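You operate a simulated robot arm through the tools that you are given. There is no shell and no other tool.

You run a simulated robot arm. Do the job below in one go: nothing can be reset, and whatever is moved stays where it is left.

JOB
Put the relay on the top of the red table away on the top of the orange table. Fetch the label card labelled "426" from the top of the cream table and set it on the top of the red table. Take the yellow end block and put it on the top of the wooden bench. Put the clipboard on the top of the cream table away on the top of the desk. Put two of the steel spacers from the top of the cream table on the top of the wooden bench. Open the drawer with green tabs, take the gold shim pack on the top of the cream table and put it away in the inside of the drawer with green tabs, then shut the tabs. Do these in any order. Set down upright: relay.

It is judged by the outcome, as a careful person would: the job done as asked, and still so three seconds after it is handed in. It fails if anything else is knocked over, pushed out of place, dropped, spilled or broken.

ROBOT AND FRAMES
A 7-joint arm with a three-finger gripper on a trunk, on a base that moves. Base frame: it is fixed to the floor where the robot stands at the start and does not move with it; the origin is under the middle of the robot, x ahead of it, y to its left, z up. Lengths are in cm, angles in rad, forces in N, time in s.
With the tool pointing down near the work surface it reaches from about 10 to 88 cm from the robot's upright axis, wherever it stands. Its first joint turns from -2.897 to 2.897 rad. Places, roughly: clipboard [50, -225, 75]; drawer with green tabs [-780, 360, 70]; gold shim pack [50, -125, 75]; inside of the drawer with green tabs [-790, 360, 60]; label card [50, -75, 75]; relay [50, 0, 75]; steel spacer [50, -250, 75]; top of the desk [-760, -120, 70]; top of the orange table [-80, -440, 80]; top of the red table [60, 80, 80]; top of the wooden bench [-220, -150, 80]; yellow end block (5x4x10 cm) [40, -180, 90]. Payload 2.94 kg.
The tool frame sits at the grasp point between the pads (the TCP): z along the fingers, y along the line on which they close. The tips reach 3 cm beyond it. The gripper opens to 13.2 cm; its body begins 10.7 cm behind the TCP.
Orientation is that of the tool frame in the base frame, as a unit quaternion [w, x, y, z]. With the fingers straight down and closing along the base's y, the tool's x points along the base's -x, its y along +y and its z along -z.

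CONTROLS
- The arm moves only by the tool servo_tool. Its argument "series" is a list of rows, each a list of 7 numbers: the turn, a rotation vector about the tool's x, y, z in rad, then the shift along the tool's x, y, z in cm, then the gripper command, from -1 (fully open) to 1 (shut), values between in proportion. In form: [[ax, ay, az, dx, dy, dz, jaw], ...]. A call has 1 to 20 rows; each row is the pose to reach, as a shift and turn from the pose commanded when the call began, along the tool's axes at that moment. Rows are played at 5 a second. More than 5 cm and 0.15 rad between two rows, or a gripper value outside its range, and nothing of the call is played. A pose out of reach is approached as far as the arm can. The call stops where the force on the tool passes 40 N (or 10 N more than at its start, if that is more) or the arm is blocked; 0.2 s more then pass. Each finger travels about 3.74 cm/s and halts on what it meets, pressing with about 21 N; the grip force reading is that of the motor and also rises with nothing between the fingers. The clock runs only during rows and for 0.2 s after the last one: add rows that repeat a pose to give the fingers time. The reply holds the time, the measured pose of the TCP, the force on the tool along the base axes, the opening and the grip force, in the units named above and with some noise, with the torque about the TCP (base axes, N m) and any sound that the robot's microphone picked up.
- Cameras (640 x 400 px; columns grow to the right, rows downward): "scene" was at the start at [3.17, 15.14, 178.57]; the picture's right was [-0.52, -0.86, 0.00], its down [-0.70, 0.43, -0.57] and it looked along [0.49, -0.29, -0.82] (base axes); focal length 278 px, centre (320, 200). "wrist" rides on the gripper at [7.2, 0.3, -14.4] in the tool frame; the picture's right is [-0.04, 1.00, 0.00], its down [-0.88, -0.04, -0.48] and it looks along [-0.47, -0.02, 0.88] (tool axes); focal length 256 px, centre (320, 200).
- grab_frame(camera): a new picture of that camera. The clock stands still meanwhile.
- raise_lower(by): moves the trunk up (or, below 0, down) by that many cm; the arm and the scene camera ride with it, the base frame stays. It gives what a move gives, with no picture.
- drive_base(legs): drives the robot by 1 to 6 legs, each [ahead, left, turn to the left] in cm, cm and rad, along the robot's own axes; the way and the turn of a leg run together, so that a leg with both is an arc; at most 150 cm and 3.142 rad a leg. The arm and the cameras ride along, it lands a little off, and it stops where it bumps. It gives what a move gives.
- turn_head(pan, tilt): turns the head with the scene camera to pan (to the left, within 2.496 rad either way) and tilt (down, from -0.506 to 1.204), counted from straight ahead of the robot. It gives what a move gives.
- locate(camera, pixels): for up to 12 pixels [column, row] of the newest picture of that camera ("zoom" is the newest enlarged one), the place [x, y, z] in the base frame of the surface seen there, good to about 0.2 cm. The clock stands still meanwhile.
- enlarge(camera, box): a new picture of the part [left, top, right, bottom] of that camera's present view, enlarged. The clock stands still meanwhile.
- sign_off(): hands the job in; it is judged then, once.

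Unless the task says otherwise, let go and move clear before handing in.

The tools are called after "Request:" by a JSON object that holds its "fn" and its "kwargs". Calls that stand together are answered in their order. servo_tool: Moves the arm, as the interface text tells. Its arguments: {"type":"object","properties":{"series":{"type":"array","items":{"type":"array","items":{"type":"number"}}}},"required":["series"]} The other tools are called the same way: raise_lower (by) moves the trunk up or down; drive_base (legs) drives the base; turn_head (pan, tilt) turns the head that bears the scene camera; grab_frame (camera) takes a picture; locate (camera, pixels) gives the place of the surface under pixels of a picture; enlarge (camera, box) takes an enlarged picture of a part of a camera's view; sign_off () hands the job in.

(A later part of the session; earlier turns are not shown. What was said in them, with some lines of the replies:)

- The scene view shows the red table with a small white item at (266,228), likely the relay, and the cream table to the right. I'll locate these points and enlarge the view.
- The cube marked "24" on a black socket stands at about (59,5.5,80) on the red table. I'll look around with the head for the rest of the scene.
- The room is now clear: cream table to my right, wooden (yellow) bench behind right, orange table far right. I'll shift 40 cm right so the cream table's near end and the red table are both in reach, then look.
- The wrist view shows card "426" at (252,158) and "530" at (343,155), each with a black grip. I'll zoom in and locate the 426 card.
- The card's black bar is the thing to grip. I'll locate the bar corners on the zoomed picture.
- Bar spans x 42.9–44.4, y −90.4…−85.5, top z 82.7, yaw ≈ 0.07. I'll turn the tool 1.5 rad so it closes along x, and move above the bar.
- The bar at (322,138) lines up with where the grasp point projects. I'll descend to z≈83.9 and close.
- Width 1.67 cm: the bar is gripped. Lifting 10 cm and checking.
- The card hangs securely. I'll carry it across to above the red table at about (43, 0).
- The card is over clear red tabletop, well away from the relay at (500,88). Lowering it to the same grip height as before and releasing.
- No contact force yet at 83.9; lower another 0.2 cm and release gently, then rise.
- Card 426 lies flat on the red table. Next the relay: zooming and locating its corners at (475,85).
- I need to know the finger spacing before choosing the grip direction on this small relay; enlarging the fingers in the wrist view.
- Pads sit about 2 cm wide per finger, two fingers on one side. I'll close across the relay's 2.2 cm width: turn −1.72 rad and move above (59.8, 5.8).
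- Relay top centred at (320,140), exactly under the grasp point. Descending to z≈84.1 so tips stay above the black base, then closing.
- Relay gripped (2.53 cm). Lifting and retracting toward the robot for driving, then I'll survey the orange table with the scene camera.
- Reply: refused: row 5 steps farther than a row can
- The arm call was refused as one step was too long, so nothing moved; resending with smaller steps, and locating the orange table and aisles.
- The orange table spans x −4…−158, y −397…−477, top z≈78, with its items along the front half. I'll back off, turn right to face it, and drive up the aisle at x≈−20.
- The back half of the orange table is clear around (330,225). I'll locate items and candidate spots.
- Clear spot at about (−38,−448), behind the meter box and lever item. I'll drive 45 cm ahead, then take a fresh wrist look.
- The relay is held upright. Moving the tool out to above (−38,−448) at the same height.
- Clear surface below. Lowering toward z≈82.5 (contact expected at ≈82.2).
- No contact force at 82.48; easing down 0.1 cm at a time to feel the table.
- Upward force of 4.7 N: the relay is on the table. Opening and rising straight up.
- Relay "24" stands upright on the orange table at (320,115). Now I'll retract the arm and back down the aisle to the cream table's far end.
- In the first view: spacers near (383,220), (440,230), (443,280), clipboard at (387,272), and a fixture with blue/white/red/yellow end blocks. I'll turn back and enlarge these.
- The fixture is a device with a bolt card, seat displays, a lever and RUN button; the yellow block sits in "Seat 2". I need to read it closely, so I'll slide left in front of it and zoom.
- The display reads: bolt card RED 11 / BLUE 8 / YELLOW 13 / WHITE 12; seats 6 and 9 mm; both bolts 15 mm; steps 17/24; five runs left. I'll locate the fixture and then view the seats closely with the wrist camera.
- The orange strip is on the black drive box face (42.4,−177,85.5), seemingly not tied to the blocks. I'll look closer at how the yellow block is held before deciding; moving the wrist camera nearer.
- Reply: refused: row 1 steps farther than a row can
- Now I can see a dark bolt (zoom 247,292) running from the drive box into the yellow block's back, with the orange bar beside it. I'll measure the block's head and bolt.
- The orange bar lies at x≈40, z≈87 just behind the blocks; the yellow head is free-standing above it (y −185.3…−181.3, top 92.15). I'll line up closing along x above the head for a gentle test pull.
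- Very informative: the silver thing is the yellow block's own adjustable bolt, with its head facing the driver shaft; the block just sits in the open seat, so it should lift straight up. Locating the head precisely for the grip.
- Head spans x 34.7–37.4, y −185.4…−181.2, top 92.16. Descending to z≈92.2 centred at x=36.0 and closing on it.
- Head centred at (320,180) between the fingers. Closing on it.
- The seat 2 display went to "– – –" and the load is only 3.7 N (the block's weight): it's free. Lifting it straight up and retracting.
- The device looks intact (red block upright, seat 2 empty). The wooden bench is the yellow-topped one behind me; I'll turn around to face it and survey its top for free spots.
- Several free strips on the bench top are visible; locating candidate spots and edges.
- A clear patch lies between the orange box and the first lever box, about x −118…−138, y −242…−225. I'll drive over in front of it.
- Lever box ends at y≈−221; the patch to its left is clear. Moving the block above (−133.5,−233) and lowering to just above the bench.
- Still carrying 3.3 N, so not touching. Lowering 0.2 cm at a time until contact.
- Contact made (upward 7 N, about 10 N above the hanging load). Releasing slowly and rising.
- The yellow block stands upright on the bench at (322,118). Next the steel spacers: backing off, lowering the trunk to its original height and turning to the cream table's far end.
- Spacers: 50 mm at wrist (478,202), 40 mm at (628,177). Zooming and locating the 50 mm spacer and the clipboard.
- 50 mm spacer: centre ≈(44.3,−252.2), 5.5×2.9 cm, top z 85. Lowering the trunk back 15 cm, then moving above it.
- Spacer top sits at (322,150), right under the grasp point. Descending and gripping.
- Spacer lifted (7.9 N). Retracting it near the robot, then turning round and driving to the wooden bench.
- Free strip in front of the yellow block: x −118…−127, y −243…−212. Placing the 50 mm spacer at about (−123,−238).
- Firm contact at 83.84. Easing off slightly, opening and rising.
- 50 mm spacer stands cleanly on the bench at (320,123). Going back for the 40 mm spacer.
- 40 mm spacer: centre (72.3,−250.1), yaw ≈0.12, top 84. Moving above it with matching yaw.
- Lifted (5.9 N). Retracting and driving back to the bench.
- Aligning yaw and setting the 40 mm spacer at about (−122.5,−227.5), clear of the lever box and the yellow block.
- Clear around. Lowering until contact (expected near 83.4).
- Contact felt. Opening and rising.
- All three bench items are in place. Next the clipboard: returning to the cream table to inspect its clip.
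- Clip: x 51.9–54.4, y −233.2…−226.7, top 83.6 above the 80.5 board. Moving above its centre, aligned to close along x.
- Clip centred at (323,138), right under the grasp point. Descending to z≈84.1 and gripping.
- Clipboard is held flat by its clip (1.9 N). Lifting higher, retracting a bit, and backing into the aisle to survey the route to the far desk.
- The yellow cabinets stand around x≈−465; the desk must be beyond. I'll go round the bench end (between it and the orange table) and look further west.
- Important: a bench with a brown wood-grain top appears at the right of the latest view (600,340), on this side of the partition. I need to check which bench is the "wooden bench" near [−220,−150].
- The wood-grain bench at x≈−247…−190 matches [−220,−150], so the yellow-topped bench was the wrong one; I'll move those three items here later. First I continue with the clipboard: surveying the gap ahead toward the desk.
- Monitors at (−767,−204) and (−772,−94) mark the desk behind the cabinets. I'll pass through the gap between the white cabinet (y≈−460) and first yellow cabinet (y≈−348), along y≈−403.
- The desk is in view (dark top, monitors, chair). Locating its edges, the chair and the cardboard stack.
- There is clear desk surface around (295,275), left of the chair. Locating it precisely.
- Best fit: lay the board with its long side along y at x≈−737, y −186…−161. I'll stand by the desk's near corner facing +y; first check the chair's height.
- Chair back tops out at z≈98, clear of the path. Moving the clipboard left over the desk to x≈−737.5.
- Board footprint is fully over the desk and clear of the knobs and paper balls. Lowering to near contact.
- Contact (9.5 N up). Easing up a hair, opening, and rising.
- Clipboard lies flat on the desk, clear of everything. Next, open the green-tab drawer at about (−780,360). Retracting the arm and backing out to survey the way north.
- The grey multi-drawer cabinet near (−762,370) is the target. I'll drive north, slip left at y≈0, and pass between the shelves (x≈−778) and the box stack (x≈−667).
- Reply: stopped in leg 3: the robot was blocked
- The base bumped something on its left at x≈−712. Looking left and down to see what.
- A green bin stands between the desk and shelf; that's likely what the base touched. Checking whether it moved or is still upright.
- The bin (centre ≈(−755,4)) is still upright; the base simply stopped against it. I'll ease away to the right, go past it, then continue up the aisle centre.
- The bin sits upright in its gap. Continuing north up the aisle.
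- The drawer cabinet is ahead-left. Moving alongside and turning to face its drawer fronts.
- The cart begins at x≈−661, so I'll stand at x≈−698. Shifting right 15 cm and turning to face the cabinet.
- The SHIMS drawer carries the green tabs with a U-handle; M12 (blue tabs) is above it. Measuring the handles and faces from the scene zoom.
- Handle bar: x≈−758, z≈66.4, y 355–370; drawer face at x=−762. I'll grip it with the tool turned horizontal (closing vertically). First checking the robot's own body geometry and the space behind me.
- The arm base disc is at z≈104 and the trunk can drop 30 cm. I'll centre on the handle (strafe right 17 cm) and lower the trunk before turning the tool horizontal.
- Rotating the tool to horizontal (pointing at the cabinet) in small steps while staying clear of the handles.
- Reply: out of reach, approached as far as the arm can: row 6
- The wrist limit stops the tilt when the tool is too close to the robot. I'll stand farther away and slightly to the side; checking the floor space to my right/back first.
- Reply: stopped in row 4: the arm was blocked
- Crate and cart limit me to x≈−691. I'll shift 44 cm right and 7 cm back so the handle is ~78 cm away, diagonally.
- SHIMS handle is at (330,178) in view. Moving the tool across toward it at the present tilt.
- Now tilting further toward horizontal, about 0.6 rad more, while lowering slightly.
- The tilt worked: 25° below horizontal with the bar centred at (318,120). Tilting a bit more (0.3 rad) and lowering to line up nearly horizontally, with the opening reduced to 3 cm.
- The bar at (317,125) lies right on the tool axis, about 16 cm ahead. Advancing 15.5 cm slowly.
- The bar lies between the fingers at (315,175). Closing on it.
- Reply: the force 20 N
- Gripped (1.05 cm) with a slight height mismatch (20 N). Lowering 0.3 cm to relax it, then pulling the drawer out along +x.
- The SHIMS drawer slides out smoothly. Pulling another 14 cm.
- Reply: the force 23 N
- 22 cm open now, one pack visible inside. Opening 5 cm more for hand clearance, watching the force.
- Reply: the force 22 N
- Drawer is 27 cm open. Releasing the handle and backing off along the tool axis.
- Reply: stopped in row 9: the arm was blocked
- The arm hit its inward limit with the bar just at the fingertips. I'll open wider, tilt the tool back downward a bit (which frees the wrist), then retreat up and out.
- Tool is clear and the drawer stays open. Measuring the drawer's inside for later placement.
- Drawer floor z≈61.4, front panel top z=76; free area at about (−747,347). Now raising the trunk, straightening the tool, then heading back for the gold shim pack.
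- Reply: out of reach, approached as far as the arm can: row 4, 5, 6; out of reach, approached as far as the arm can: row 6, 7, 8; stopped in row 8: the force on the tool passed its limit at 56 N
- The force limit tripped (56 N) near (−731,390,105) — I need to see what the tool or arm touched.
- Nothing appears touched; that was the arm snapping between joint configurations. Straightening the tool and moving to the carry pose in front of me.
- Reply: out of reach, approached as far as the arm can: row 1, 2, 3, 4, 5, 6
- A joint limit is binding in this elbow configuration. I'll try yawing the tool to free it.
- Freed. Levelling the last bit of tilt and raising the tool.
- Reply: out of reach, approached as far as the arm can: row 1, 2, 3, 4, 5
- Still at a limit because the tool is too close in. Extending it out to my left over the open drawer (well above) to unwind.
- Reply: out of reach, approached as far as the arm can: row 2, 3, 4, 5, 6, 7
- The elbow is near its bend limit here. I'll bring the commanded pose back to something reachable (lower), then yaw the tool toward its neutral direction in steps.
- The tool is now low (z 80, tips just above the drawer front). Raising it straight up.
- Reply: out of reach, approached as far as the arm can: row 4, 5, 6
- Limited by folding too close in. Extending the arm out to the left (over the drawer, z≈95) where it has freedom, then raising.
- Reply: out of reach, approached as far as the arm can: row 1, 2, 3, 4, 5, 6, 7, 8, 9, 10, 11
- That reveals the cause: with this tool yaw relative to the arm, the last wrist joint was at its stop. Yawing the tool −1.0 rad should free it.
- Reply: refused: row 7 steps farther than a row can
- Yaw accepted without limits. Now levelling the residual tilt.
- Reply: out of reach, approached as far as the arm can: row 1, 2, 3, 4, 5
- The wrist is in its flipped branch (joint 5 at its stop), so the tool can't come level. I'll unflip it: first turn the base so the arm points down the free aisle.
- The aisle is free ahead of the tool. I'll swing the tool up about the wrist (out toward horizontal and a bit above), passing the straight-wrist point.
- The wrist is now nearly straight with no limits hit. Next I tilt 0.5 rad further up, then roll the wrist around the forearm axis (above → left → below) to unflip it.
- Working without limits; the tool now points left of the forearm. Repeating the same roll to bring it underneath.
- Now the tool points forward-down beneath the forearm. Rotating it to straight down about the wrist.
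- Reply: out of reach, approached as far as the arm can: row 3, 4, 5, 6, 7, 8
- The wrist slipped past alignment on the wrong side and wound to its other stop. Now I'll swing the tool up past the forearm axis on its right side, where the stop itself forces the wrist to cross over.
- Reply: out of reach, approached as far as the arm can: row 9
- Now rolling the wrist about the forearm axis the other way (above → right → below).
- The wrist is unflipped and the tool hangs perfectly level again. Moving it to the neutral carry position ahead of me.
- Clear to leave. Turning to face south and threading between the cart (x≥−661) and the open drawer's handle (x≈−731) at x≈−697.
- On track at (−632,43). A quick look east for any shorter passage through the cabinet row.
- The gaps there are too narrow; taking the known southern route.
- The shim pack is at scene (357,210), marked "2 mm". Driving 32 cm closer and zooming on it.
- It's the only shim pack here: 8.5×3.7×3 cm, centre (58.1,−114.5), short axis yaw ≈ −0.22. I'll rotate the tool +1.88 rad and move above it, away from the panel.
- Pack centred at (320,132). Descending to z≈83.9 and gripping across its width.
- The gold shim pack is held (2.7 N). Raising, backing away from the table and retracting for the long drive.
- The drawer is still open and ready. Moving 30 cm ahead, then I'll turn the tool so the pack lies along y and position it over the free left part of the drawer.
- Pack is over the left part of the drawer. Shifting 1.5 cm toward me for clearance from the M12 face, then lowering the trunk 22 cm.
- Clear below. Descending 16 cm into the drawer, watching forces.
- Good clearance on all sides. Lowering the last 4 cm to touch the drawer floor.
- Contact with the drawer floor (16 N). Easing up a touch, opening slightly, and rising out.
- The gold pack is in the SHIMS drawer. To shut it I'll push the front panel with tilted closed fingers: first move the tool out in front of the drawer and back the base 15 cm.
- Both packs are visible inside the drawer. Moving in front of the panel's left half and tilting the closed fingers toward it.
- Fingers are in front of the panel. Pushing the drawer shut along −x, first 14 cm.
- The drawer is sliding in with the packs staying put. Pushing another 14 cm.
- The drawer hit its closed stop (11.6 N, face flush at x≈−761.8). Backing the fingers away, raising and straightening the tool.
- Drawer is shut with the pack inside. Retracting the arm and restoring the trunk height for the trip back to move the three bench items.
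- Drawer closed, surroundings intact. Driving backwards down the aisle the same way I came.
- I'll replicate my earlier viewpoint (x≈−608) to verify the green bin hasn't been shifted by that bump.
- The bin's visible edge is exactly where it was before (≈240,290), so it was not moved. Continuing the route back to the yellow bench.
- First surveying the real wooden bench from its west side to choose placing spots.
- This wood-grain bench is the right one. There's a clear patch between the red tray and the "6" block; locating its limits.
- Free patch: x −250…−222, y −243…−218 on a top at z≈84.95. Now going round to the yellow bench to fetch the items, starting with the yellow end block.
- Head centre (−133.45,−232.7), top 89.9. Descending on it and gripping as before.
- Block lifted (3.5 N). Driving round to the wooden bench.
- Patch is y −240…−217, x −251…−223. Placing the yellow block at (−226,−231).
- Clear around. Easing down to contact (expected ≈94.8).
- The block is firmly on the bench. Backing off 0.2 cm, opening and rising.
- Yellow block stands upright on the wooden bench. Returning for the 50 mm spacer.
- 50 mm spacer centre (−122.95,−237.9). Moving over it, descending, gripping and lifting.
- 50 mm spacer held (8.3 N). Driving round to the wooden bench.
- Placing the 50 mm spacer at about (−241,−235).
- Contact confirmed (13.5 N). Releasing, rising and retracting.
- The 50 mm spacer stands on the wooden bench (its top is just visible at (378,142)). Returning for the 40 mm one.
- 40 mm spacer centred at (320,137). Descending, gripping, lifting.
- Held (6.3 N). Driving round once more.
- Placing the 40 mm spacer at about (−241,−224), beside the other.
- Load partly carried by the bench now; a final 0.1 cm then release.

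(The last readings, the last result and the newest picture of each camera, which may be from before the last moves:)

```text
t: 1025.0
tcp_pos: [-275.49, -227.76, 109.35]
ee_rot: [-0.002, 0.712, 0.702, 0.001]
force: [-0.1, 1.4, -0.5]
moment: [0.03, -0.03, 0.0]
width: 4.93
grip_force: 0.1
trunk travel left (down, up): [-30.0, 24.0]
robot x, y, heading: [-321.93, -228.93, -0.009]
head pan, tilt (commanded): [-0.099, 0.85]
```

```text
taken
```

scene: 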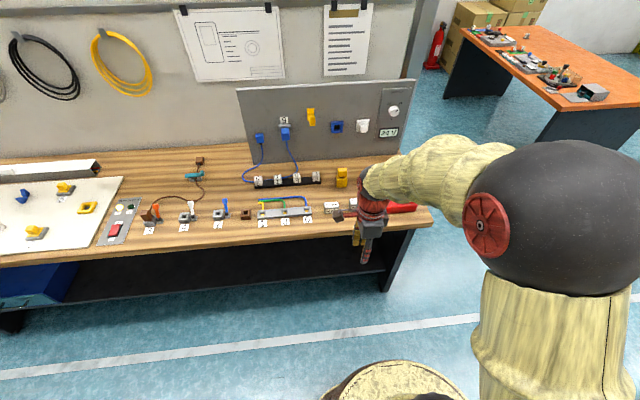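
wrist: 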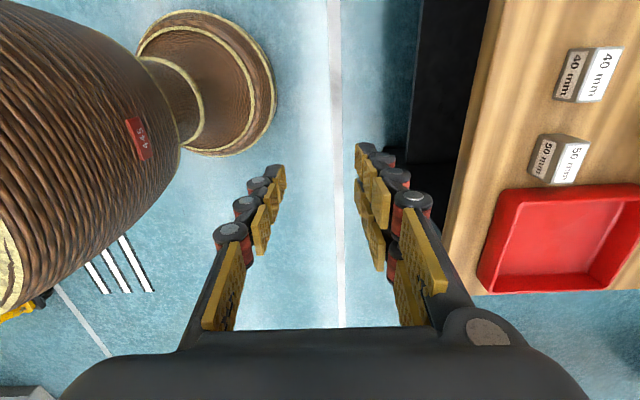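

Both spacers and the yellow block stand on the wooden bench. A last check on the relay on the orange table from here.

Request:
{"fn": "enlarge", "kwargs": {"camera": "scene", "box": [470, 15, 620, 110]}}

Request:
{"fn": "enlarge", "kwargs": {"camera": "scene", "box": [240, 150, 430, 260]}}

```text
4.21 times, centred on (545, 62) of scene
```

zoom: 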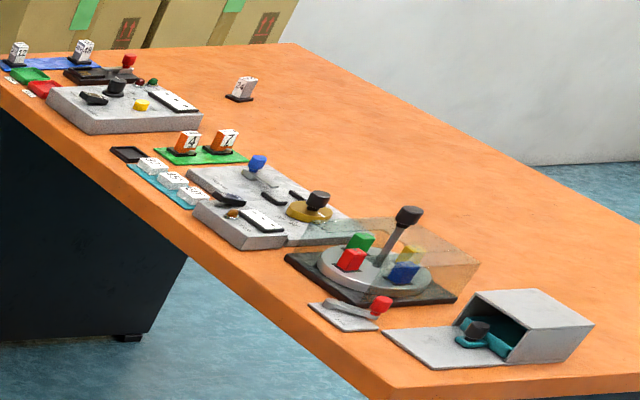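

```text
3.37 times, centred on (335, 205) of scene
```

zoom: 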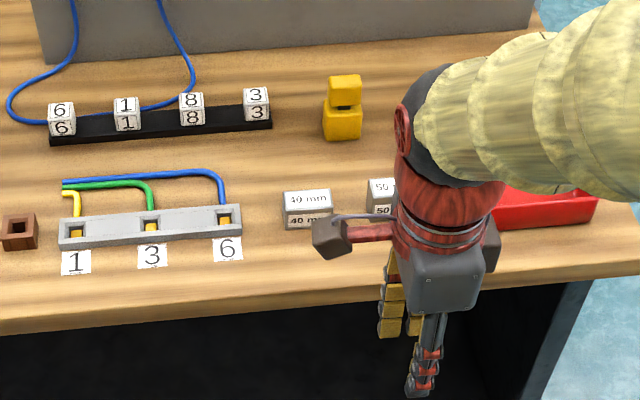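

The relay stands upright on the orange table (zoom 242,88), and the yellow block and both spacers stand on the wooden bench. Card 426, the clipboard and the shut SHIMS drawer were confirmed earlier. The tool is empty and clear, so I'm handing in.

Request:
{"fn": "sign_off", "kwargs": {}}

```text
The job is handed in.
```

I did every part of the job and handed it in:

- **Relay:** it stands upright on the orange table, behind the items along the front.
- **Label card 426:** it lies flat on the red table.
- **Yellow end block and two steel spacers (40 mm and 50 mm):** all three stand on the wooden bench.
- **Clipboard:** it lies on the desk, to the left of the chair.
- **Gold shim pack:** it is inside the drawer with green tabs (labelled SHIMS), and the drawer is shut.

Three things happened along the way that you may want to know:

- **Wrong bench first:** I first set the end block and spacers on the yellow-topped bench by mistake, then moved them to the wooden one. Nothing of ours is left on the yellow bench.
- **Bump against a bin:** The base bumped a green waste bin beside the desk. I checked it from my earlier viewpoint and saw no sign that it had moved.
- **Force stop:** After I opened the drawer, the arm stopped once with 56 N on the tool while changing position. I saw nothing touched or displaced.
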